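You operate a simulated robot arm through the tools that you are given. There is no shell and no other tool.

You are at the controls of a simulated two-armed robot. One attempt, no reset.

TASK
Pay the winder's lead out and lock it there.
Fine: the tall glass stands in the lead's way: put it on the coaster first; free the orange lock and turn the crank. Set down upright: tall glass.

Only the result counts: the job must be done as asked and must still hold three seconds after the hand-in. Knocking over, shifting, dropping, spilling or breaking anything else fails it.

THE ROBOT
Two 7-joint arms with two-finger parallel grippers on one trunk that stands fixed in place. Base frame: the origin is at the foot of the trunk, x ahead of it, y to its left, z up. Units: mm, degrees, N and s.
The left shoulder is at [70, 130, 1112], the right one opposite. With the tool pointing down near the work surface each hand reaches from about 100 to 500 mm from the base axis, measured 20 degrees to its own side. Payload 1.57 kg a hand.
Tool frame (each hand has its own): the origin (TCP) lies between the finger pads and is the grasp point; the fingertips stand 30 mm ahead of it; z points along the fingers, y is the line along which they close. The gripper opens to 80 mm. The fingers are 17 mm wide and 12 mm thick; the gripper's body (40 by 82 mm) begins 80 mm behind the TCP.
Orientation is that of the tool frame in the base frame, as a unit quaternion [w, x, y, z]. With the fingers straight down and closing along the base's y, the tool's x points along the base's -x, its y along +y and its z along -z.

THE INTERFACE
- The arms move only by the tool drive_tool. It takes "left_rows", "right_rows" or both (then of equal length, played together; a hand with none holds still); each is a list of rows, each a list of 7 numbers: the opening, from 0 (shut) to 1 (fully open), then the shift along the tool's x, y, z in units of 20 mm (1.0 is 20 mm), then the turn, a rotation vector about the tool's x, y, z in units of 8 degrees (1.0 is 8 degrees). In form: [[fingers, x, y, z, ax, ay, az], ...]. A call has 1 to 20 rows; each row shifts and turns the commanded pose from where the row before left it, along the tool's axes as they then stand. A call with a number of a shift or a turn outside -1 to 1 is refused whole. Each row takes 0.2 s and may step no farther than 50 mm and 8.6 degrees from the row before; otherwise, or with a gripper value out of range, the whole call is refused. Where a pose cannot be reached the arm comes as near as it can. A force on the tool above 40 N (or 10 N above the force at the start of the call, whichever is more), or a blocked arm, ends the call early, and 0.2 s more pass. The fingers move at their own pace (about 108 mm/s each) and stop on an object; they squeeze with about 43 N. The grip force told is the motor's: it shows also when the fingers shut on nothing. Time passes only in rows, and 0.2 s behind the last, so rows that do not move let the fingers close. The reply holds the time, the measured pose of the TCP, the force on the tool along the base axes, the opening and the grip force, in the units named above and with some noise, with the torque about the TCP (base axes, N m) and any sound that the robot's microphone picked up, and new pictures: "views" is both (left out), scene, wrist or none (wrist: the cameras of the hands that moved).
- Cameras (640 x 400 px; columns grow to the right, rows downward): "scene" is now at [119.1, -35.6, 1318.4]; the picture's right is [-0.45, -0.89, 0.00], its down [-0.68, 0.34, -0.65] and it looks along [0.58, -0.29, -0.76] (base axes); focal length 320 px, centre (320, 200). "left" rides on the left gripper at [72, 7, -122] in its tool frame; the picture's right is [-0.09, 1.00, 0.00], its down [-0.84, -0.08, -0.54] and it looks along [-0.54, -0.05, 0.84] (tool axes); focal length 238 px, centre (320, 200). "right" rides on the right gripper at [72, -7, -122] in its tool frame; the picture's right is [0.09, 1.00, 0.00], its down [-0.84, 0.08, -0.54] and it looks along [-0.54, 0.05, 0.84] (tool axes); focal length 238 px, centre (320, 200). There is no depth. A picture from a camera that has moved, and an enlarged one, comes with that camera's place and axes in the base frame and with its lens.
- slide_trunk(by): slides the trunk up (or, below 0, down) by that many mm; the arms and the scene camera ride with it, the base frame stays. It gives what a move gives, with no picture.
- aim_head(pan, tilt): turns the head with the scene camera to pan (to the left, within 86 degrees either way) and tilt (down, from -29 to 69), counted from straight ahead of the robot. It gives what a move gives, and a new picture of the scene camera.
- close_up(camera, box): a new picture of the part [left, top, right, bottom] of that camera's present view, enlarged. The clock stands still meanwhile.
- sign_off(): hands the job in; it is judged then, once.

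Nothing tells you positions but the pictures and the camera data. Unless the task says otherwise, let go and move clear before handing in.

The tools are called after ">>>" as name(argument=value, ...) on one line, values as JSON. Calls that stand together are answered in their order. drive_tool: Moves the arms, as the interface text tells. Its arguments: {"type":"object","properties":{"left_rows":{"type":"array","items":{"type":"array","items":{"type":"number"}}},"right_rows":{"type":"array","items":{"type":"array","items":{"type":"number"}}},"views":{"type":"string","enum":["both","scene","wrist","none"]}},"required":[]} The other tools are called the same way: slide_trunk (by) slides the trunk up or down; aim_head (pan, tilt) turns the head that bears the scene camera; close_up (camera, box) takes an enlarged picture of a part of a camera's view; sign_off () hands the job in.

At the start:

```text
time_s: 0.0
left_tool_pos: [389.6, 91.1, 1001.5]
left_tcp_rot: [-0.001, 0.0, 1.0, 0.0]
left_ft_force: [-0.4, 0.0, -0.1]
left_torque: [-0.01, -0.01, -0.03]
left_opening: 80.3
left_grip_force: 0.1
right_tool_pos: [248.9, -212.8, 1069.4]
right_tcp_rot: [-0.001, 0.0, 1.0, 0.001]
right_ft_force: [-0.6, -0.1, 0.9]
right_torque: [-0.03, -0.02, 0.0]
right_opening: 80.1
right_grip_force: 0.1
trunk travel left (down, up): [-750.0, 190.0]
head pan, tilt: [-26.5, 49.7]
```

scene: 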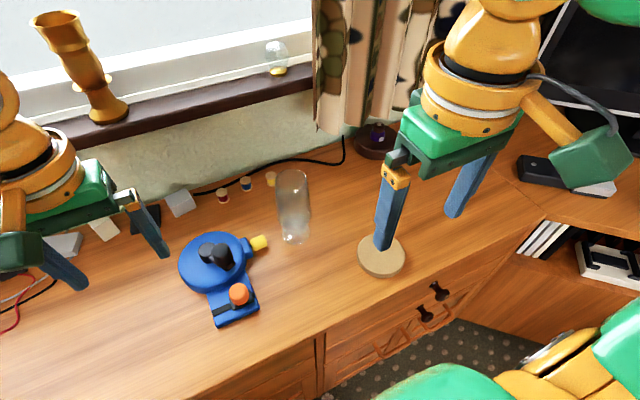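
right: 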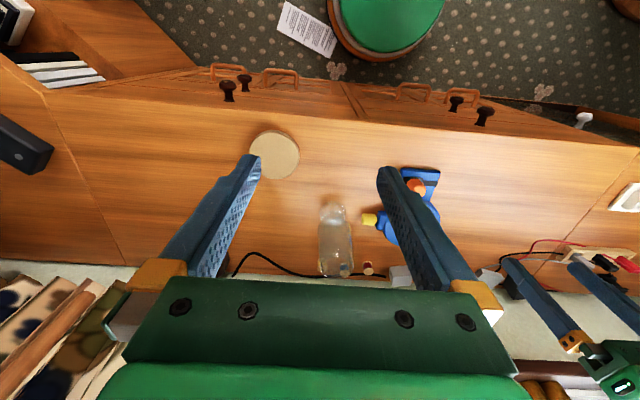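
left: 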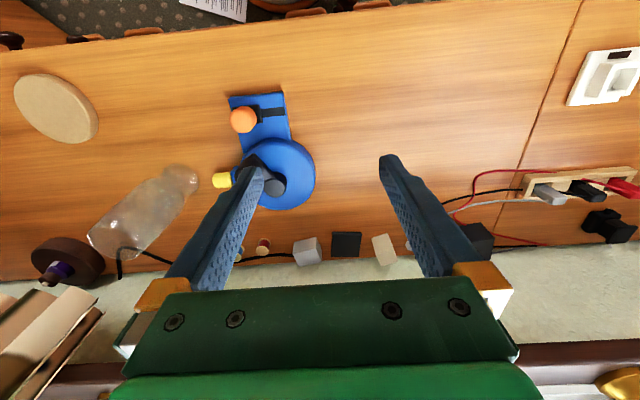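

The glass stands just past the yellow lead end of the blue winder, at about (467, -155). The coaster is at about (354, -288) and the table is near z 768. I'll look closer before I move anything.

>>> close_up(camera="scene", box=[160, 210, 290, 340])

>>> close_up(camera="left", box=[190, 80, 350, 220])

>>> close_up(camera="scene", box=[250, 150, 430, 290])

>>> close_up(camera="right", box=[230, 110, 480, 290])

```text
3.08 times, centred on (225, 275) of scene
camera zoom: at [119.1, -35.6, 1318.4], right [-0.45, -0.89, 0.0], down [-0.68, 0.34, -0.65], along [0.58, -0.29, -0.76], focal length 985 px, centre (612, -31)
```

zoom: 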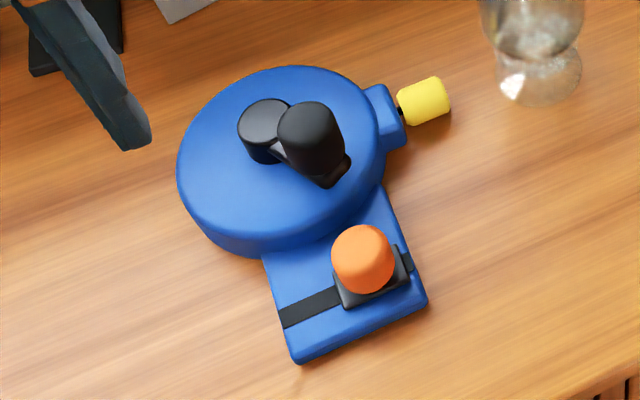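

```text
2.86 times, centred on (270, 150) of left
camera zoom: at [318.8, 97.3, 1123.1], right [0.09, 1.0, 0.0], down [0.84, -0.08, 0.54], along [0.54, -0.05, -0.84], focal length 681 px, centre (463, 343)
```

zoom: 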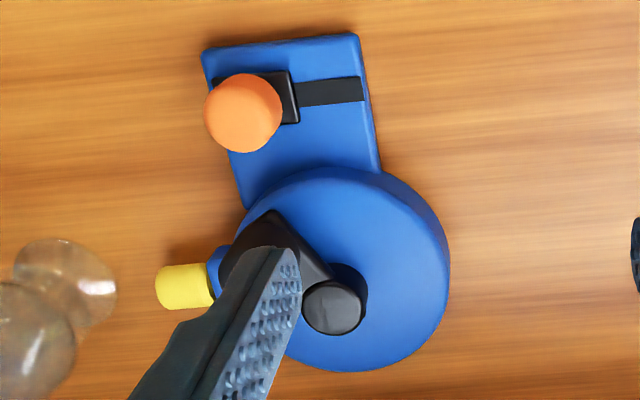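

```text
2.86 times, centred on (340, 220) of scene
camera zoom: at [119.1, -35.6, 1318.4], right [-0.45, -0.89, 0.0], down [-0.68, 0.34, -0.65], along [0.58, -0.29, -0.76], focal length 915 px, centre (263, 143)
```

zoom: 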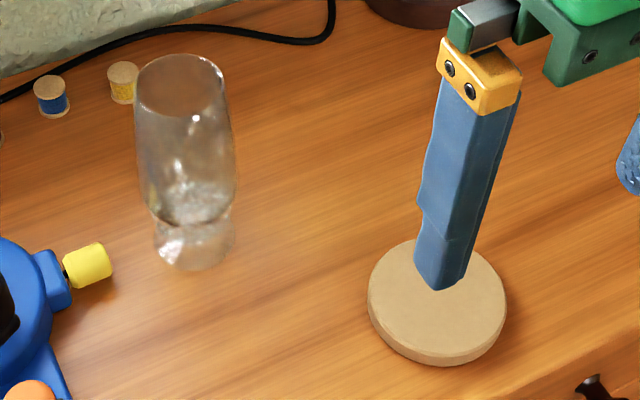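

```text
2.22 times, centred on (355, 200) of right
camera zoom: at [176.1, -220.6, 1192.3], right [-0.09, 1.0, 0.0], down [0.84, 0.08, 0.54], along [0.54, 0.05, -0.84], focal length 530 px, centre (242, 200)
```

zoom: 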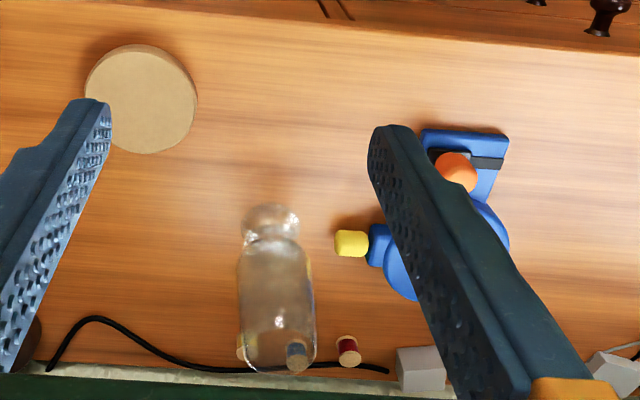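

The orange lock is a slider in a slot running along y, and it now sits at the -y end. The glass is about 170 mm tall and slightly waisted near the foot. I'll bring the right hand high over it for a better look.

>>> drive_tool(right_rows=[[1, -0.955, 0.265, 0, 0, 0, 0], [1, -0.955, 0.265, 0, 0, 0, 0], [1, -0.955, 0.265, 0, 0, 0, 0], [1, -0.955, 0.265, 0, 0, 0, 0], [1, -0.955, 0.265, 0, 0, 0, 0], [1, -0.955, 0.265, 0, 0, 0, 0], [1, -0.955, 0.265, 0, 0, 0, 0], [1, -0.955, 0.265, 0, 0, 0, 0], [1, -0.955, 0.265, 0, 0, 0, 0], [1, -0.955, 0.265, 0, 0, 0, 0]])

```text
time_s: 2.2
left_tool_pos: [388.7, 91.1, 1001.8]
left_tcp_rot: [0.0, 0.0, 1.0, -0.001]
left_ft_force: [-0.4, -0.7, -0.8]
left_torque: [0.01, -0.06, -0.02]
left_opening: 80.0
left_grip_force: 0.0
right_tool_pos: [393.2, -174.9, 1069.8]
right_tcp_rot: [0.0, 0.001, 1.0, 0.001]
right_ft_force: [0.0, 0.7, 0.4]
right_torque: [-0.01, 0.0, 0.0]
right_opening: 80.3
right_grip_force: 0.1
right hand out of reach, approached as far as the arm can: row 8, 9, 10
trunk travel left (down, up): [-750.0, 190.0]
head pan, tilt: [-26.5, 49.7]
camera scene: at [119.5, -35.6, 1318.4], right [-0.45, -0.89, 0.0], down [-0.68, 0.34, -0.65], along [0.58, -0.29, -0.76], focal length 320 px, centre (320, 200)
camera right: at [319.8, -180.8, 1192.2], right [-0.09, 1.0, 0.0], down [0.84, 0.07, 0.54], along [0.54, 0.05, -0.84], focal length 238 px, centre (320, 200)
```

scene: 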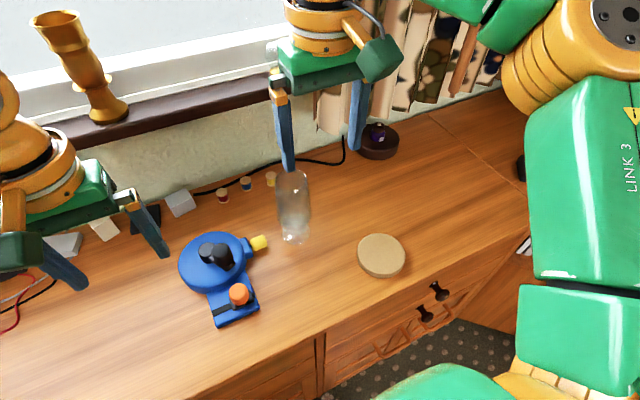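
right: 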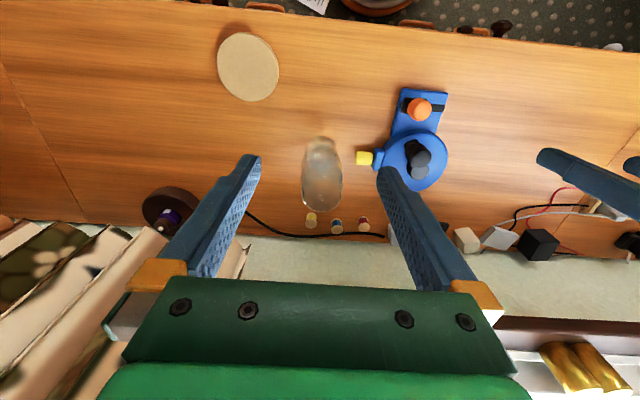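

The arm reaches its limit at this height. I'll measure from here with close-ups.

>>> close_up(camera="right", box=[210, 20, 460, 240])

>>> close_up(camera="right", box=[280, 120, 380, 220])

>>> close_up(camera="scene", box=[250, 150, 350, 260])

>>> close_up(camera="scene", box=[340, 210, 430, 290])

```text
1.82 times, centred on (335, 130) of right
camera zoom: at [319.8, -180.8, 1192.2], right [-0.09, 1.0, 0.0], down [0.84, 0.07, 0.54], along [0.54, 0.05, -0.84], focal length 433 px, centre (293, 327)
```

zoom: 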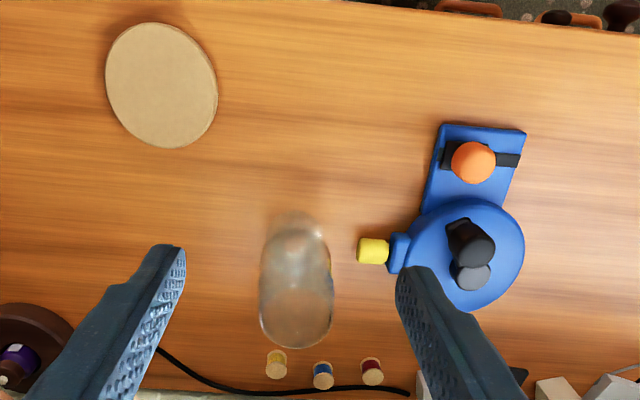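

```text
4.00 times, centred on (330, 170) of right
camera zoom: at [319.8, -180.8, 1192.2], right [-0.09, 1.0, 0.0], down [0.84, 0.07, 0.54], along [0.54, 0.05, -0.84], focal length 953 px, centre (280, 320)
```

zoom: 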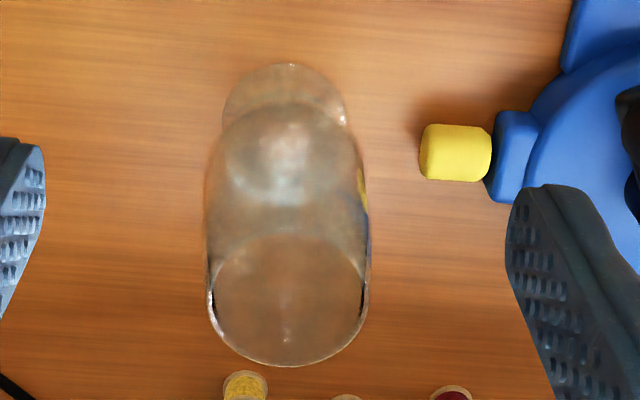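

```text
3.64 times, centred on (300, 205) of scene
camera zoom: at [119.5, -35.6, 1318.4], right [-0.45, -0.89, 0.0], down [-0.68, 0.34, -0.65], along [0.58, -0.29, -0.76], focal length 1164 px, centre (393, 182)
```

zoom: 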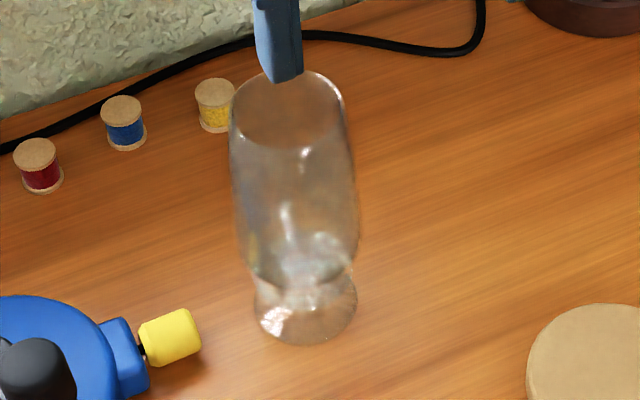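

```text
5.00 times, centred on (385, 250) of scene
camera zoom: at [119.5, -35.6, 1318.4], right [-0.45, -0.89, 0.0], down [-0.68, 0.34, -0.65], along [0.58, -0.29, -0.76], focal length 1601 px, centre (-5, -50)
```

zoom: 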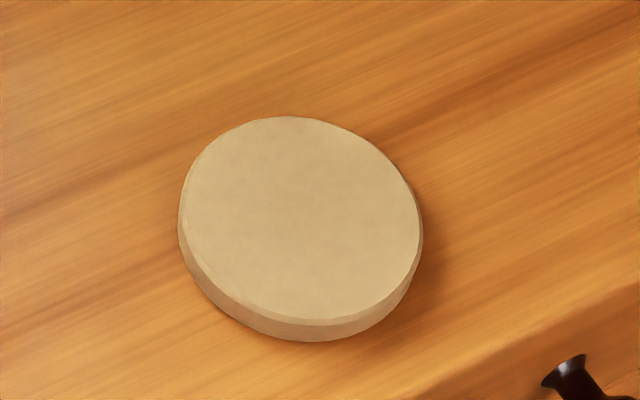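

Glass: axis about (481, -162), rim z about 925, widest about 63 mm at z of roughly 840. Coaster: top about (355, -287, 775). A straight-down grasp would be at the limit of reach, so I'll pitch the right hand forward 40°.

>>> drive_tool(right_rows=[[1, 0, 0, 0, 0, -1, 0], [1, 0, 0, 0, 0, -1, 0], [1, 0, 0, 0, 0, -1, 0], [1, 0, 0, 0, 0, -1, 0], [1, 0, 0, 0, 0, -1, 0]])

```text
time_s: 3.4
left_tool_pos: [388.5, 90.9, 1001.8]
left_tcp_rot: [0.0, 0.0, 1.0, 0.001]
left_ft_force: [0.9, 0.0, -0.2]
left_torque: [0.0, 0.01, -0.04]
left_opening: 79.9
left_grip_force: 0.0
right_tool_pos: [390.8, -174.6, 1071.1]
right_tcp_rot: [0.343, 0.0, 0.939, 0.001]
right_ft_force: [-0.6, -0.3, 0.8]
right_torque: [-0.01, 0.02, 0.0]
right_opening: 80.1
right_grip_force: 0.1
trunk travel left (down, up): [-750.0, 190.0]
head pan, tilt: [-26.5, 49.7]
camera scene: at [118.4, -35.9, 1318.5], right [-0.45, -0.89, 0.0], down [-0.68, 0.34, -0.65], along [0.58, -0.29, -0.76], focal length 320 px, centre (320, 200)
camera right: at [256.3, -181.2, 1117.3], right [-0.07, 1.0, -0.06], down [0.29, 0.08, 0.95], along [0.95, 0.05, -0.29], focal length 238 px, centre (320, 200)
```

scene: 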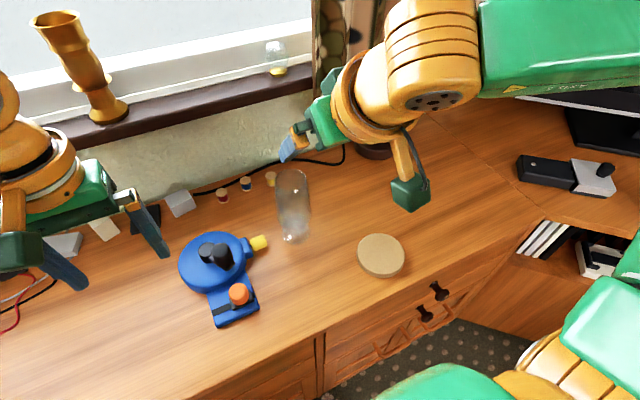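
right: 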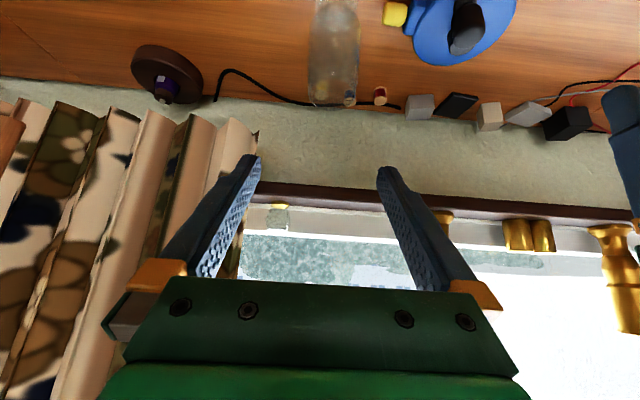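

The hand is tilted. I'll add 8° more, then drop to a pre-grasp point back along the approach line from the glass.

>>> drive_tool(right_rows=[[1, 0, 0, 0, 0, -1, 0], [1, 0.664, 0.079, 0.598, 0, 0, 0], [1, 0.664, 0.079, 0.598, 0, 0, 0], [1, 0.664, 0.079, 0.598, 0, 0, 0], [1, 0.664, 0.079, 0.598, 0, 0, 0], [1, 0.664, 0.079, 0.598, 0, 0, 0], [1, 0.664, 0.079, 0.598, 0, 0, 0], [1, 0.664, 0.079, 0.598, 0, 0, 0], [1, 0.664, 0.079, 0.598, 0, 0, 0], [1, 0, 0, 0, 0, 0, 0]])

```text
time_s: 5.6
left_tool_pos: [390.0, 91.3, 1001.2]
left_tcp_rot: [-0.001, -0.001, 1.0, 0.0]
left_ft_force: [-0.1, 1.0, -0.1]
left_torque: [-0.03, -0.02, 0.01]
left_opening: 80.0
left_grip_force: 0.1
right_tool_pos: [396.2, -160.3, 927.4]
right_tcp_rot: [0.406, 0.001, 0.914, 0.0]
right_ft_force: [-0.8, -0.7, -0.6]
right_torque: [-0.04, -0.01, 0.0]
right_opening: 79.9
right_grip_force: 0.0
right hand out of reach, approached as far as the arm can: row 5
trunk travel left (down, up): [-750.0, 190.0]
head pan, tilt: [-26.5, 49.7]
camera scene: at [119.0, -35.6, 1318.5], right [-0.45, -0.89, 0.0], down [-0.68, 0.34, -0.65], along [0.58, -0.29, -0.76], focal length 320 px, centre (320, 200)
camera right: at [257.7, -167.3, 954.9], right [-0.06, 1.0, -0.07], down [0.16, 0.08, 0.98], along [0.99, 0.05, -0.16], focal length 238 px, centre (320, 200)
```

scene: 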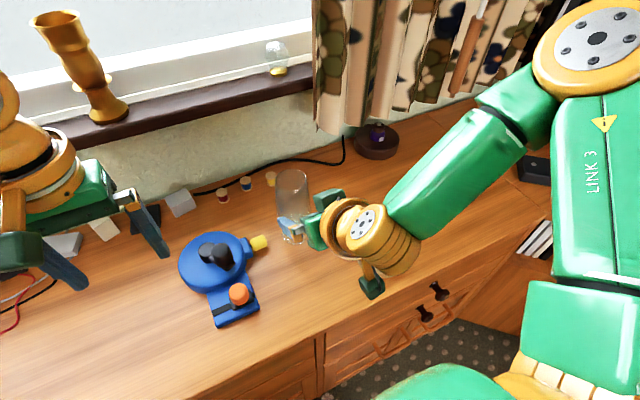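
right: 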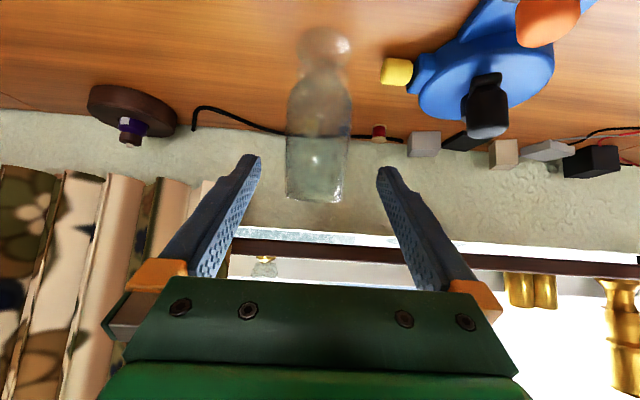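

The glass lies between the fingers along the approach line. I'll advance to straddle it.

>>> drive_tool(right_rows=[[1, 0.02, -0.012, 0.72, 0, 0, 0], [1, 0.02, -0.012, 0.72, 0, 0, 0], [1, 0.02, -0.012, 0.72, 0, 0, 0], [1, 0.02, -0.012, 0.72, 0, 0, 0], [1, 0.02, -0.012, 0.72, 0, 0, 0], [1, 0.02, -0.012, 0.72, 0, 0, 0], [1, 0.02, -0.012, 0.72, 0, 0, 0], [1, 0.02, -0.012, 0.72, 0, 0, 0], [1, 0, 0, 0, 0, 0, 0]])

>>> close_up(camera="scene", box=[250, 150, 380, 260])

```text
time_s: 7.6
left_tool_pos: [388.5, 91.3, 1001.5]
left_tcp_rot: [0.0, 0.0, 1.0, 0.0]
left_ft_force: [-0.3, -0.2, -0.5]
left_torque: [-0.01, 0.01, 0.02]
left_opening: 79.7
left_grip_force: 0.1
right_tool_pos: [471.1, -180.2, 872.3]
right_tcp_rot: [0.407, 0.001, 0.914, 0.0]
right_ft_force: [-0.1, 1.5, 0.4]
right_torque: [0.05, -0.02, 0.03]
right_opening: 80.3
right_grip_force: 0.0
right hand out of reach, approached as far as the arm can: row 6, 7, 8
trunk travel left (down, up): [-750.0, 190.0]
head pan, tilt: [-26.5, 49.7]
camera scene: at [119.1, -35.1, 1318.5], right [-0.45, -0.9, 0.0], down [-0.68, 0.34, -0.65], along [0.58, -0.29, -0.76], focal length 320 px, centre (320, 200)
camera right: at [331.9, -187.0, 901.0], right [-0.06, 1.0, -0.07], down [0.16, 0.08, 0.98], along [0.99, 0.05, -0.16], focal length 238 px, centre (320, 200)
```

scene: 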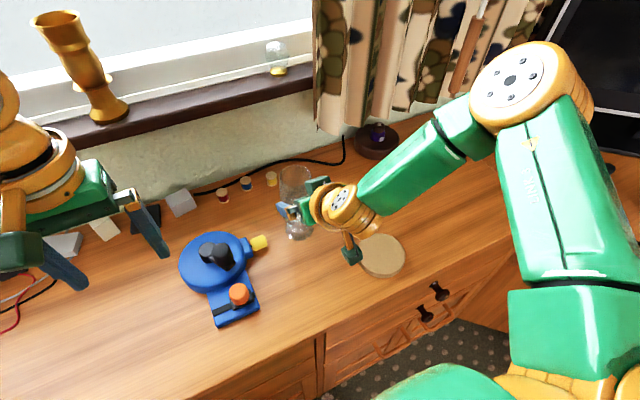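
right: 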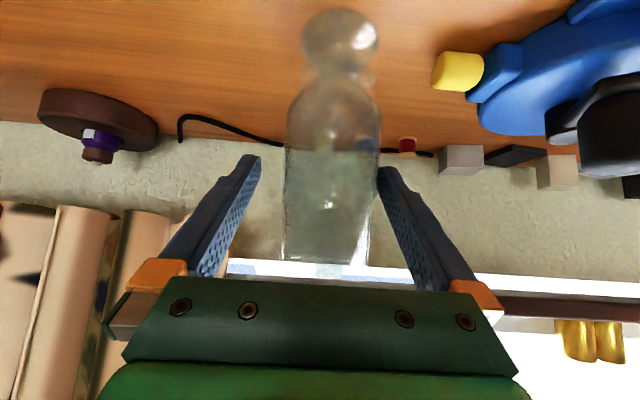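

```text
3.64 times, centred on (315, 205) of scene
camera zoom: at [119.1, -35.1, 1318.5], right [-0.45, -0.9, 0.0], down [-0.68, 0.34, -0.65], along [0.58, -0.29, -0.76], focal length 1164 px, centre (338, 182)
```

zoom: 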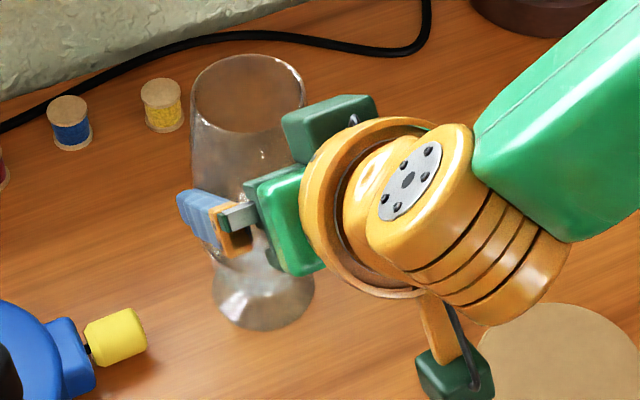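

Near the reach limit the hand drifted to -y and nudged the glass a few mm; it still stands. I'll back straight out, use a gentler 20° tilt and measure again.

>>> drive_tool(right_rows=[[1, 0, 0, -0.3, 0, 0, 0], [1, 0, 0, -0.5, 0, 0, 0], [1, 0, 0, -0.8, 0, 0, 0], [1, 0, 0, -1, 0, 0, 0], [1, 0, 0, -1, 0, 0, 0], [1, 0, 0, -1, 0, 0, 0], [1, 0, 0, -1, 0, 0, 0], [1, 0, 0, 0, 0, 0.9, 0], [1, 0, 0, 0, 0, 0.9, 0], [1, 0, 0, 0, 0, 0.9, 0], [1, 0, 0, 0, 0, 0.8, 0]])

>>> close_up(camera="scene", box=[250, 150, 350, 260])

>>> close_up(camera="right", box=[240, 20, 400, 220])

```text
time_s: 10.0
left_tool_pos: [390.6, 92.6, 1000.7]
left_tcp_rot: [0.0, 0.0, 1.0, 0.0]
left_ft_force: [0.4, 0.6, -0.1]
left_torque: [-0.01, 0.01, -0.02]
left_opening: 80.1
left_grip_force: 0.1
right_tool_pos: [398.4, -181.3, 945.6]
right_tcp_rot: [0.174, 0.0, 0.985, 0.001]
right_ft_force: [-0.9, 0.2, 0.1]
right_torque: [-0.02, -0.01, -0.02]
right_opening: 80.0
right_grip_force: 0.1
right hand out of reach, approached as far as the arm can: row 7
trunk travel left (down, up): [-750.0, 190.0]
head pan, tilt: [-26.5, 49.7]
camera scene: at [119.9, -35.7, 1318.4], right [-0.45, -0.89, 0.0], down [-0.68, 0.34, -0.65], along [0.58, -0.29, -0.76], focal length 320 px, centre (320, 200)
camera right: at [289.3, -188.3, 1036.1], right [-0.09, 1.0, -0.03], down [0.6, 0.08, 0.8], along [0.79, 0.05, -0.61], focal length 238 px, centre (320, 200)
```

scene: 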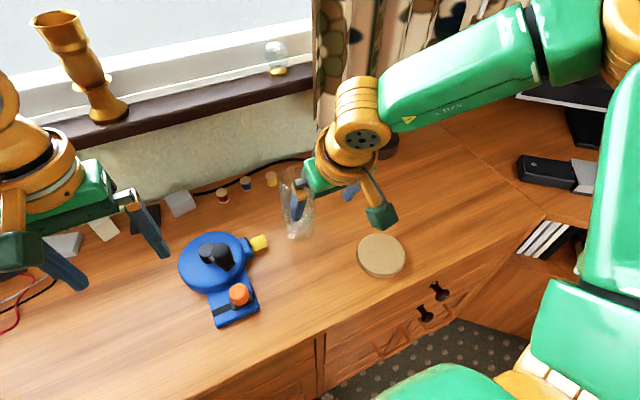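
right: 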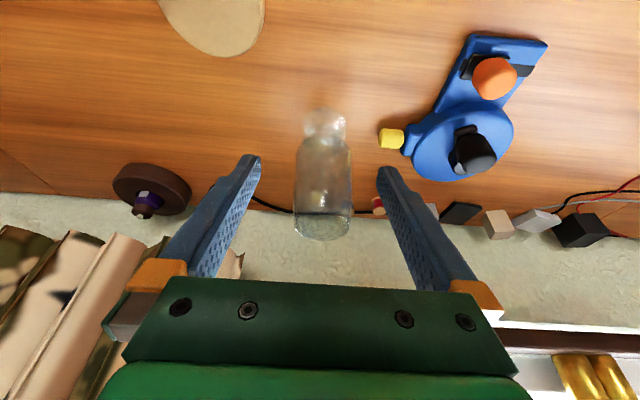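

```text
3.64 times, centred on (300, 205) of scene
camera zoom: at [119.9, -35.7, 1318.4], right [-0.45, -0.89, 0.0], down [-0.68, 0.34, -0.65], along [0.58, -0.29, -0.76], focal length 1164 px, centre (393, 182)
```

zoom: 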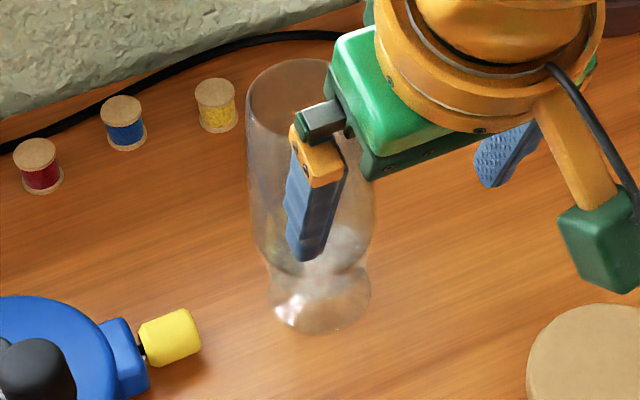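

```text
2.00 times, centred on (320, 120) of right
camera zoom: at [289.3, -188.3, 1036.1], right [-0.09, 1.0, -0.03], down [0.6, 0.08, 0.8], along [0.79, 0.05, -0.61], focal length 477 px, centre (320, 360)
```

zoom: 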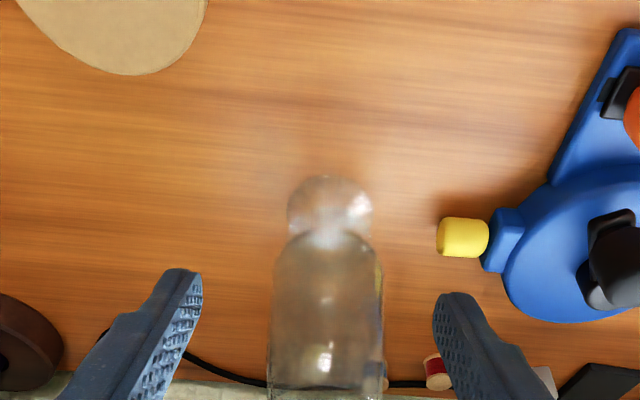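

The glass now stands upright at about (484, -172). I'll raise the hand, centre it on y = -172 and move to a point above the rim.

>>> drive_tool(right_rows=[[1, -0.342, 0.245, -0.94, 0, 0, 0], [1, -0.342, 0.245, -0.94, 0, 0, 0], [1, -0.617, 0, 0.626, 0, 0, 0], [1, -0.617, 0, 0.626, 0, 0, 0], [1, -0.617, 0, 0.626, 0, 0, 0], [1, 0, 0, 0, 0, 0, 0]])

>>> close_up(camera="right", box=[220, 60, 420, 260])

>>> close_up(camera="scene", box=[250, 150, 350, 260])

```text
time_s: 11.4
left_tool_pos: [388.5, 92.0, 1001.5]
left_tcp_rot: [0.0, 0.0, 1.0, 0.0]
left_ft_force: [0.5, 0.9, 0.7]
left_torque: [0.0, 0.0, 0.02]
left_opening: 80.0
left_grip_force: 0.1
right_tool_pos: [445.2, -171.4, 964.3]
right_tcp_rot: [0.173, -0.001, 0.985, 0.001]
right_ft_force: [0.1, 0.3, 0.5]
right_torque: [-0.02, 0.04, 0.04]
right_opening: 80.0
right_grip_force: 0.1
trunk travel left (down, up): [-750.0, 190.0]
head pan, tilt: [-26.5, 49.7]
camera scene: at [119.0, -35.6, 1318.5], right [-0.45, -0.89, 0.0], down [-0.68, 0.34, -0.65], along [0.58, -0.29, -0.76], focal length 320 px, centre (320, 200)
camera right: at [335.4, -178.3, 1053.7], right [-0.09, 1.0, -0.03], down [0.6, 0.08, 0.8], along [0.79, 0.05, -0.61], focal length 238 px, centre (320, 200)
```

scene: 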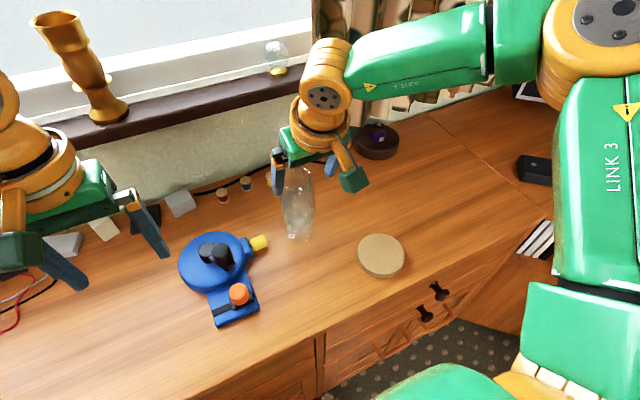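
right: 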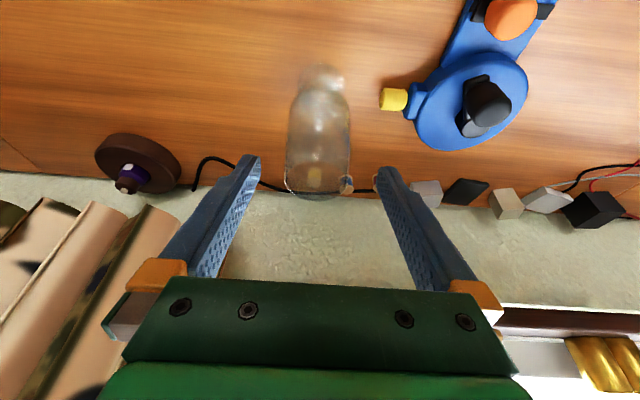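

```text
2.00 times, centred on (320, 160) of right
camera zoom: at [335.4, -178.3, 1053.7], right [-0.09, 1.0, -0.03], down [0.6, 0.08, 0.8], along [0.79, 0.05, -0.61], focal length 477 px, centre (320, 280)
```

zoom: 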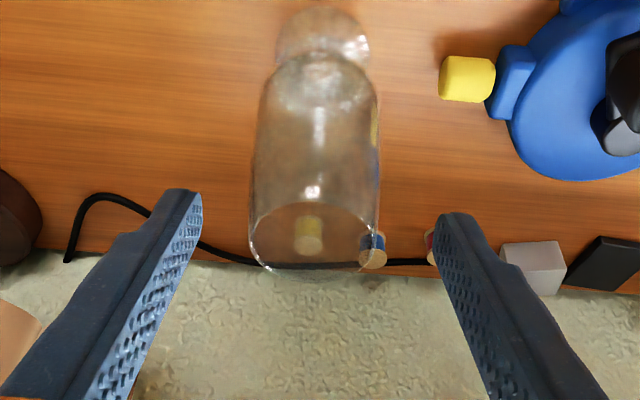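

```text
3.64 times, centred on (300, 205) of scene
camera zoom: at [119.0, -35.6, 1318.5], right [-0.45, -0.89, 0.0], down [-0.68, 0.34, -0.65], along [0.58, -0.29, -0.76], focal length 1164 px, centre (393, 182)
```

zoom: 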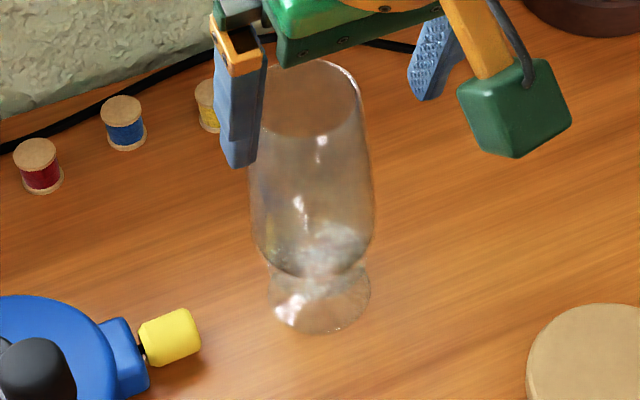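

The fingers are centred over the glass (481, -172). I'll descend along the tool axis to TCP z of about 866.

>>> drive_tool(right_rows=[[1, 0.01, -0.004, 0.66, 0, 0, 0], [1, 0.01, -0.004, 0.66, 0, 0, 0], [1, 0.01, -0.004, 0.66, 0, 0, 0], [1, 0.01, -0.004, 0.66, 0, 0, 0], [1, 0.01, -0.004, 0.66, 0, 0, 0]])

```text
time_s: 12.6
left_tool_pos: [390.3, 91.2, 1002.0]
left_tcp_rot: [0.0, 0.0, 1.0, 0.0]
left_ft_force: [0.4, -0.6, -1.0]
left_torque: [0.0, 0.03, -0.01]
left_opening: 79.9
left_grip_force: 0.1
right_tool_pos: [467.5, -171.9, 901.3]
right_tcp_rot: [0.175, 0.001, 0.985, 0.0]
right_ft_force: [0.3, -0.5, 0.2]
right_torque: [-0.02, 0.0, 0.01]
right_opening: 80.2
right_grip_force: 0.1
trunk travel left (down, up): [-750.0, 190.0]
head pan, tilt: [-26.5, 49.7]
camera scene: at [119.7, -35.8, 1318.4], right [-0.45, -0.89, 0.0], down [-0.68, 0.34, -0.65], along [0.58, -0.29, -0.76], focal length 320 px, centre (320, 200)
camera right: at [357.4, -178.4, 991.3], right [-0.09, 1.0, -0.03], down [0.6, 0.08, 0.8], along [0.79, 0.05, -0.61], focal length 238 px, centre (320, 200)
```

scene: 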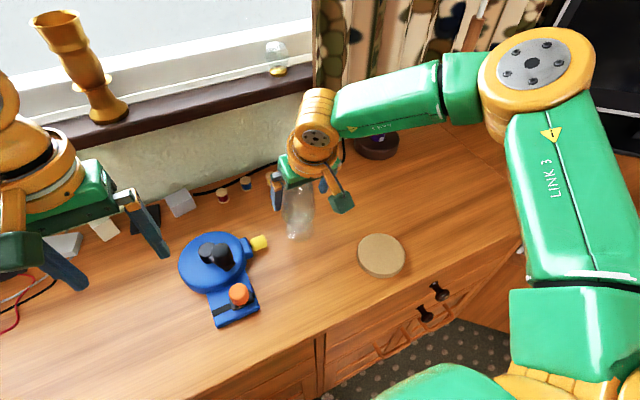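
right: 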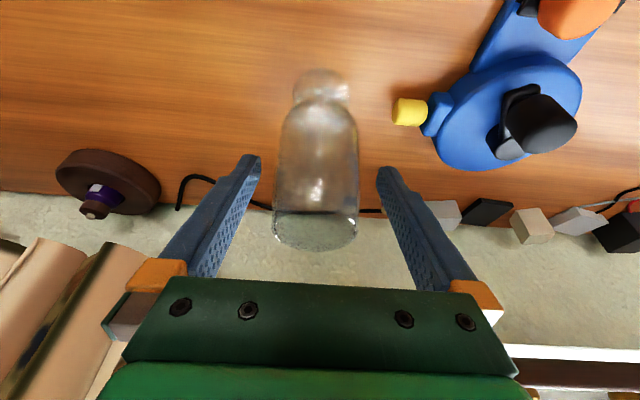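

>>> drive_tool(right_rows=[[1, 0, -0.03, 0.6, 0, 0, 0], [1, 0, -0.03, 0.6, 0, 0, 0], [1, 0, 0, 0.6, 0, 0, 0], [1, 0, 0, 0, 0, 0, 0]])

>>> close_up(camera="scene", box=[250, 150, 350, 260])

```text
time_s: 13.6
left_tool_pos: [389.5, 90.5, 1000.9]
left_tcp_rot: [0.0, -0.001, 1.0, 0.001]
left_ft_force: [0.7, 0.1, 0.1]
left_torque: [-0.03, 0.0, -0.02]
left_opening: 79.9
left_grip_force: 0.0
right_tool_pos: [465.0, -181.9, 875.8]
right_tcp_rot: [0.174, 0.0, 0.985, 0.002]
right_ft_force: [-0.8, 0.8, 1.2]
right_torque: [0.04, 0.0, 0.04]
right_opening: 80.0
right_grip_force: 0.1
right hand out of reach, approached as far as the arm can: row 1, 2, 3
trunk travel left (down, up): [-750.0, 190.0]
head pan, tilt: [-26.5, 49.7]
camera scene: at [119.1, -35.1, 1318.5], right [-0.45, -0.9, 0.0], down [-0.68, 0.34, -0.65], along [0.58, -0.29, -0.76], focal length 320 px, centre (320, 200)
camera right: at [356.3, -190.4, 966.9], right [-0.09, 1.0, -0.03], down [0.6, 0.08, 0.8], along [0.8, 0.05, -0.6], focal length 238 px, centre (320, 200)
```

scene: 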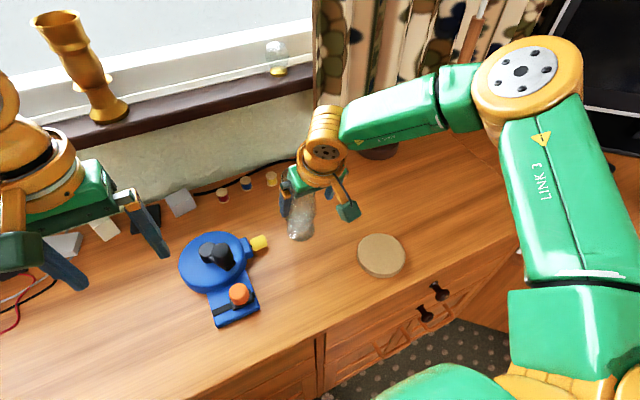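
right: 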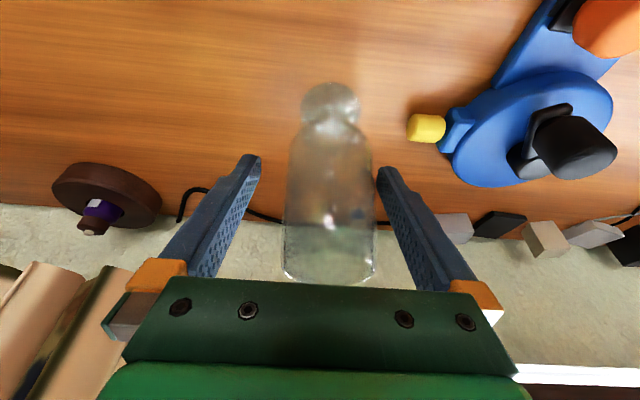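

```text
3.64 times, centred on (300, 205) of scene
camera zoom: at [119.1, -35.1, 1318.5], right [-0.45, -0.9, 0.0], down [-0.68, 0.34, -0.65], along [0.58, -0.29, -0.76], focal length 1164 px, centre (393, 182)
```

zoom: 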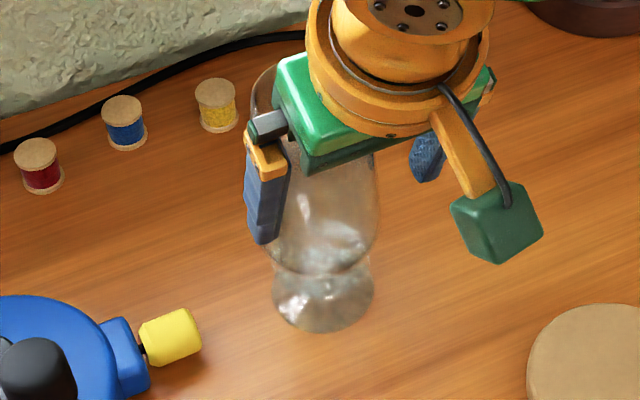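

The arm hits a limit again and drifts. The hand seems to reach farther when it is lower relative to the shoulder, so I'll back off to the clear pose and raise the trunk 100 mm.

>>> drive_tool(right_rows=[[1, -0.2, 0.3, -0.4, 0, 0, 0], [1, -0.35, 0.15, -0.73, 0, 0, 0], [1, 0, 0, -0.5, 0, 0, 0]], views="none")

>>> slide_trunk(by=100)

>>> close_up(camera="right", box=[0, 0, 640, 400])

>>> close_up(camera="scene", box=[0, 0, 640, 400])

```text
time_s: 14.4
left_tool_pos: [389.4, 90.8, 1001.3]
left_tcp_rot: [0.0, 0.0, 1.0, 0.0]
left_ft_force: [0.8, 0.6, 0.2]
left_torque: [0.04, -0.02, -0.02]
left_opening: 79.9
left_grip_force: 0.1
right_tool_pos: [465.1, -175.0, 911.3]
right_tcp_rot: [0.173, 0.0, 0.985, -0.001]
right_ft_force: [-0.6, 0.0, 0.4]
right_torque: [0.01, 0.02, 0.04]
right_opening: 79.7
right_grip_force: 0.0
trunk travel left (down, up): [-750.0, 190.0]
head pan, tilt: [-26.5, 49.7]
```

```text
time_s: 15.7
left_tool_pos: [388.5, 91.1, 1101.1]
left_tcp_rot: [0.0, 0.0, 1.0, 0.0]
left_ft_force: [0.1, -1.2, 0.4]
left_torque: [0.02, -0.03, -0.03]
left_opening: 80.0
left_grip_force: 0.1
right_tool_pos: [466.3, -175.3, 1011.5]
right_tcp_rot: [0.174, -0.001, 0.985, 0.0]
right_ft_force: [0.5, 0.3, -0.2]
right_torque: [-0.02, -0.01, -0.03]
right_opening: 80.1
right_grip_force: 0.1
trunk travel left (down, up): [-850.0, 90.0]
head pan, tilt: [-26.5, 49.7]
```

```text
1.00 times, centred on (320, 200) of right (not enlarged: the box is as wide or as high as the picture)
camera zoom: at [356.2, -181.6, 1101.4], right [-0.09, 1.0, -0.03], down [0.6, 0.08, 0.8], along [0.79, 0.05, -0.61], focal length 238 px, centre (320, 200)
```

zoom: 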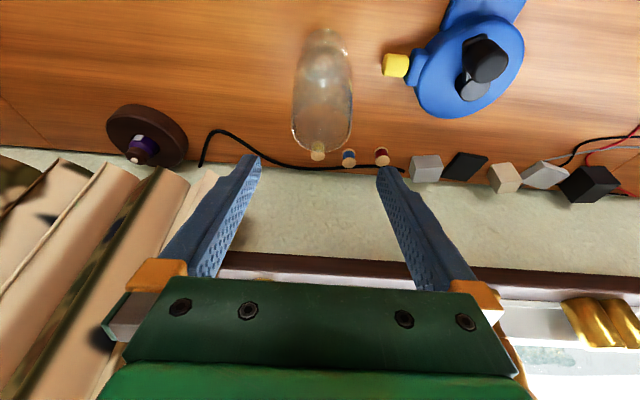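

```text
1.00 times, centred on (320, 200) of scene (not enlarged: the box is as wide or as high as the picture)
camera zoom: at [119.3, -35.6, 1418.4], right [-0.45, -0.89, 0.0], down [-0.68, 0.34, -0.65], along [0.58, -0.29, -0.76], focal length 320 px, centre (320, 200)
```

zoom: 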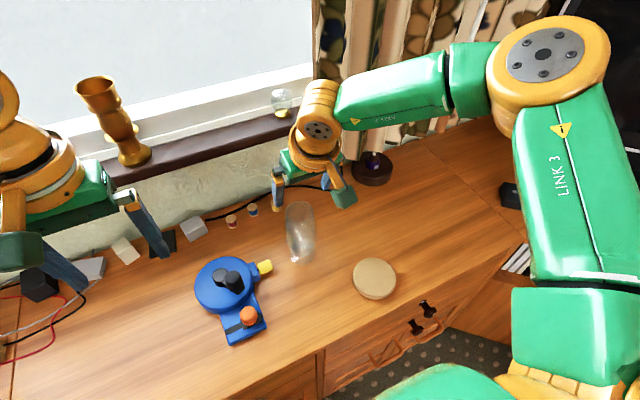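

>>> drive_tool(right_rows=[[1, 0.18, 0.03, 0.717, 0, 0, 0], [1, 0.18, 0.03, 0.717, 0, 0, 0], [1, 0.18, 0.03, 0.717, 0, 0, 0], [1, 0.18, 0.03, 0.717, 0, 0, 0], [1, 0.18, 0.03, 0.717, 0, 0, 0], [1, 0.18, 0, 0.717, 0, 0, 0], [1, 0.18, 0, 0.717, 0, 0, 0]])

>>> close_up(camera="right", box=[220, 60, 420, 260])

```text
time_s: 17.3
left_tool_pos: [389.4, 91.7, 1101.8]
left_tcp_rot: [0.0, 0.001, 1.0, 0.001]
left_ft_force: [0.2, -0.7, 0.4]
left_torque: [-0.01, 0.01, -0.02]
left_opening: 79.9
left_grip_force: 0.0
right_tool_pos: [444.5, -198.9, 939.0]
right_tcp_rot: [0.175, -0.001, 0.985, 0.002]
right_ft_force: [-0.2, -0.2, -0.1]
right_torque: [-0.03, 0.0, -0.01]
right_opening: 80.2
right_grip_force: 0.2
right hand out of reach, approached as far as the arm can: row 2, 3, 4, 5, 6, 7
trunk travel left (down, up): [-850.0, 90.0]
head pan, tilt: [-26.5, 49.7]
camera scene: at [119.2, -35.8, 1418.4], right [-0.45, -0.89, 0.0], down [-0.68, 0.34, -0.65], along [0.58, -0.29, -0.76], focal length 320 px, centre (320, 200)
camera right: at [333.6, -205.6, 1028.9], right [-0.09, 1.0, -0.03], down [0.6, 0.08, 0.8], along [0.8, 0.05, -0.6], focal length 238 px, centre (320, 200)
```

scene: 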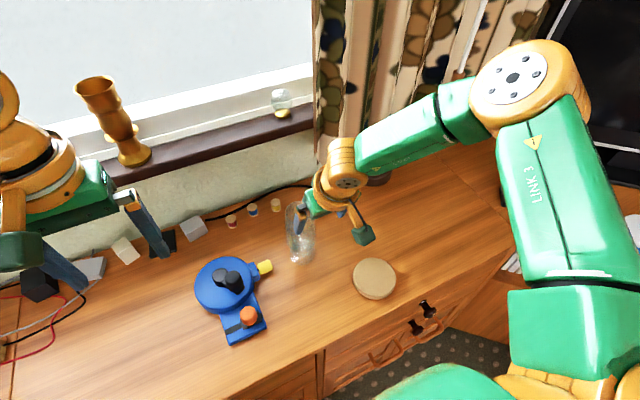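
right: 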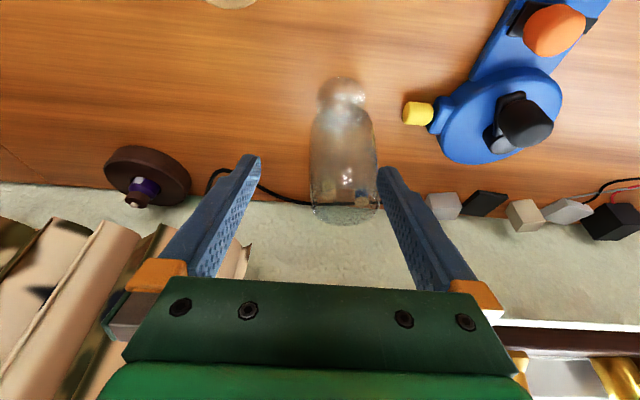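

```text
2.00 times, centred on (320, 160) of right
camera zoom: at [333.6, -205.6, 1028.9], right [-0.09, 1.0, -0.03], down [0.6, 0.08, 0.8], along [0.8, 0.05, -0.6], focal length 477 px, centre (320, 280)
```

zoom: 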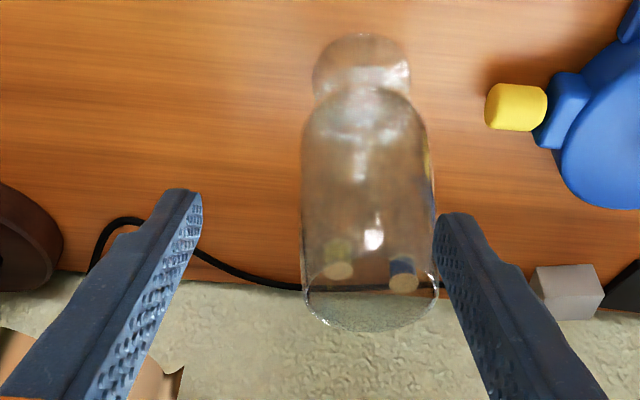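

Raising the trunk made it worse, so the reach behaves like a sphere around the shoulder. I'll lift both hands clear and lower the trunk instead.

>>> drive_tool(right_rows=[[1, -0.062, 0.2, -0.975, 0, 0, 0], [1, -0.062, 0.2, -0.975, 0, 0, 0], [1, -0.062, 0.1, -0.975, 0, 0, 0], [1, -0.062, 0.056, -0.975, 0, 0, 0], [1, -0.062, 0.056, -0.975, 0, 0, 0], [1, -0.062, 0.056, -0.975, 0, 0, 0], [1, -0.062, 0.056, -0.975, 0, 0, 0], [1, -0.062, 0.056, -0.975, 0, 0, 0]], left_rows=[[1, 0.56, 0, -0.375, 0, 0, 0], [1, 0.56, 0, -0.375, 0, 0, 0], [1, 0.56, 0, -0.375, 0, 0, 0], [1, 0.56, 0, -0.375, 0, 0, 0], [1, 0.56, 0, -0.375, 0, 0, 0], [1, 0.56, 0, -0.375, 0, 0, 0], [1, 0.56, 0, -0.375, 0, 0, 0], [1, 0.56, 0, -0.375, 0, 0, 0]], views="scene")

```text
time_s: 19.1
left_tool_pos: [299.2, 92.8, 1162.9]
left_tcp_rot: [0.0, 0.001, 1.0, 0.0]
left_ft_force: [0.1, 0.8, -0.2]
left_torque: [-0.04, 0.0, 0.0]
left_opening: 80.2
left_grip_force: 0.0
right_tool_pos: [399.6, -183.0, 1088.3]
right_tcp_rot: [0.174, 0.0, 0.985, 0.001]
right_ft_force: [0.4, -0.1, 0.1]
right_torque: [-0.01, -0.01, -0.01]
right_opening: 79.9
right_grip_force: 0.1
trunk travel left (down, up): [-850.0, 90.0]
head pan, tilt: [-26.5, 49.7]
camera scene: at [117.9, -35.6, 1418.5], right [-0.45, -0.89, 0.0], down [-0.68, 0.34, -0.65], along [0.58, -0.29, -0.76], focal length 320 px, centre (320, 200)
```

scene: 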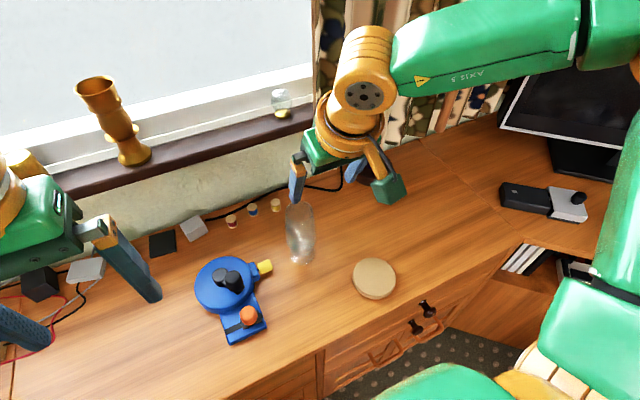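

>>> slide_trunk(by=-205)

>>> close_up(camera="right", box=[0, 0, 640, 400])

>>> close_up(camera="scene", box=[0, 0, 640, 400])

```text
time_s: 21.3
left_tool_pos: [299.6, 93.6, 956.8]
left_tcp_rot: [0.001, 0.0, 1.0, 0.0]
left_ft_force: [0.2, -0.6, 0.3]
left_torque: [0.0, 0.01, 0.0]
left_opening: 79.9
left_grip_force: 0.1
right_tool_pos: [399.3, -182.3, 882.6]
right_tcp_rot: [0.173, 0.0, 0.985, 0.001]
right_ft_force: [-0.4, 0.7, -0.1]
right_torque: [0.04, -0.06, -0.02]
right_opening: 80.0
right_grip_force: 0.1
trunk travel left (down, up): [-645.0, 295.0]
head pan, tilt: [-26.5, 49.7]
```

```text
1.00 times, centred on (320, 200) of right (not enlarged: the box is as wide or as high as the picture)
camera zoom: at [289.6, -189.4, 972.9], right [-0.09, 1.0, -0.03], down [0.6, 0.08, 0.8], along [0.79, 0.05, -0.61], focal length 238 px, centre (320, 200)
```

zoom: 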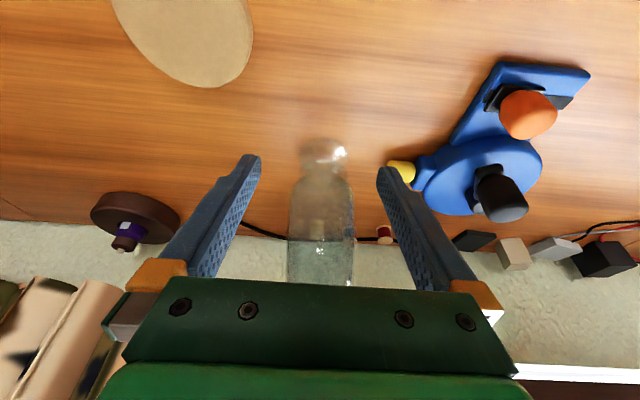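

```text
1.00 times, centred on (320, 200) of scene (not enlarged: the box is as wide or as high as the picture)
camera zoom: at [119.0, -35.6, 1213.5], right [-0.45, -0.89, 0.0], down [-0.68, 0.34, -0.65], along [0.58, -0.29, -0.76], focal length 320 px, centre (320, 200)
```

zoom: 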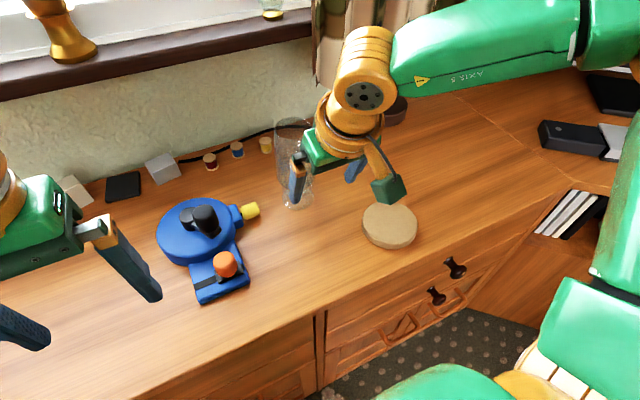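

I'll centre y to about -174 and advance horizontally so the fingers straddle the glass. Then I'll check for drift before going on.

>>> drive_tool(right_rows=[[1, 0, 0.4, 0, 0, 0, 0], [1, -0.705, 0, 0.2565, 0, 0, 0], [1, -0.705, 0, 0.2565, 0, 0, 0], [1, -0.705, 0, 0.2565, 0, 0, 0], [1, 0, 0, 0, 0, 0, 0]])

>>> close_up(camera="right", box=[220, 100, 420, 300])

>>> close_up(camera="scene", box=[240, 90, 360, 220])

```text
time_s: 22.5
left_tool_pos: [298.6, 91.2, 958.3]
left_tcp_rot: [0.0, 0.0, 1.0, 0.0]
left_ft_force: [0.3, -0.2, 0.4]
left_torque: [-0.02, -0.01, 0.03]
left_opening: 80.1
left_grip_force: 0.1
right_tool_pos: [445.5, -175.2, 881.4]
right_tcp_rot: [0.173, 0.0, 0.985, 0.0]
right_ft_force: [-1.6, 0.6, 0.1]
right_torque: [0.0, 0.02, 0.02]
right_opening: 79.7
right_grip_force: 0.0
trunk travel left (down, up): [-645.0, 295.0]
head pan, tilt: [-26.5, 49.7]
camera scene: at [118.9, -35.6, 1213.5], right [-0.45, -0.89, 0.0], down [-0.68, 0.34, -0.65], along [0.58, -0.29, -0.76], focal length 320 px, centre (320, 200)
camera right: at [334.5, -181.5, 972.5], right [-0.09, 1.0, -0.03], down [0.6, 0.08, 0.8], along [0.79, 0.05, -0.61], focal length 238 px, centre (320, 200)
```

scene: 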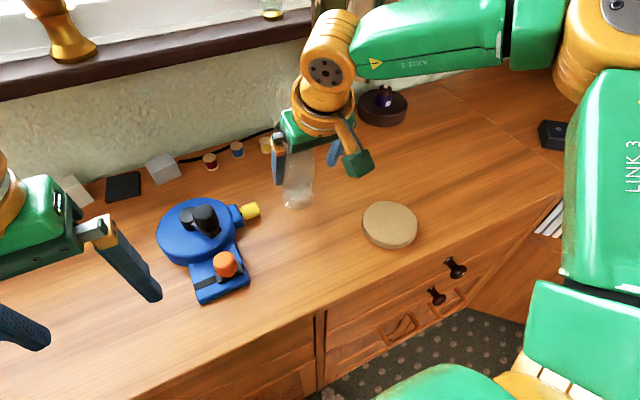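
right: 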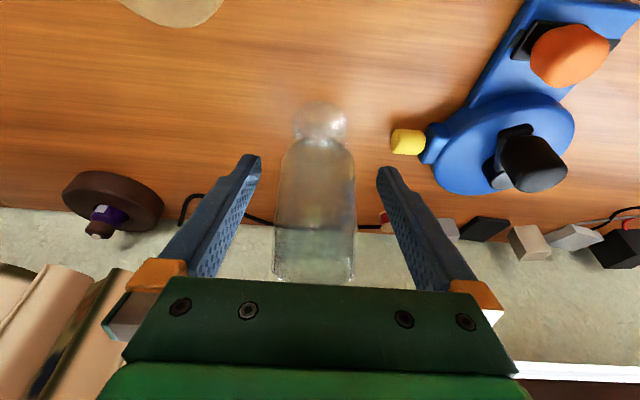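

```text
2.00 times, centred on (320, 200) of right
camera zoom: at [334.5, -181.5, 972.5], right [-0.09, 1.0, -0.03], down [0.6, 0.08, 0.8], along [0.79, 0.05, -0.61], focal length 477 px, centre (320, 200)
```

zoom: 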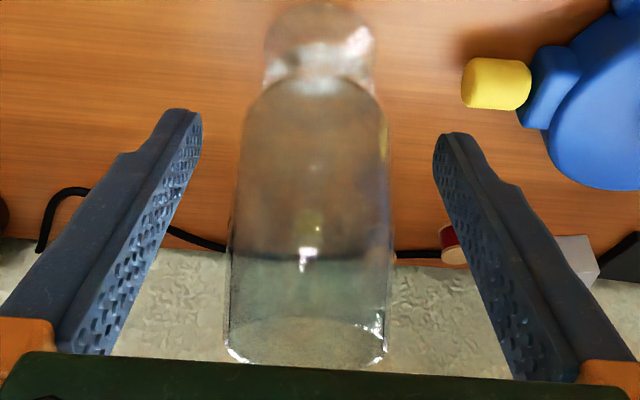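

```text
3.08 times, centred on (300, 155) of scene
camera zoom: at [118.9, -35.6, 1213.5], right [-0.45, -0.89, 0.0], down [-0.68, 0.34, -0.65], along [0.58, -0.29, -0.76], focal length 985 px, centre (382, 338)
```

zoom: 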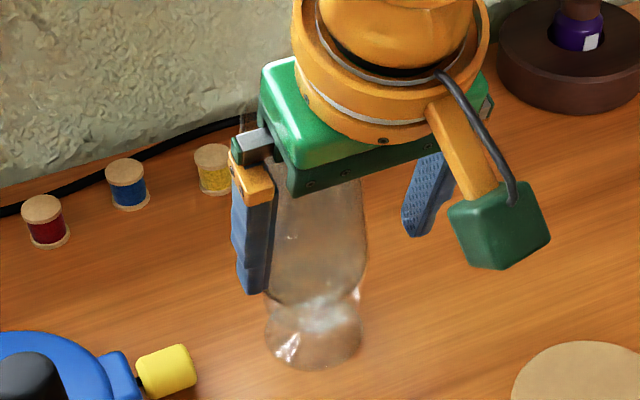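

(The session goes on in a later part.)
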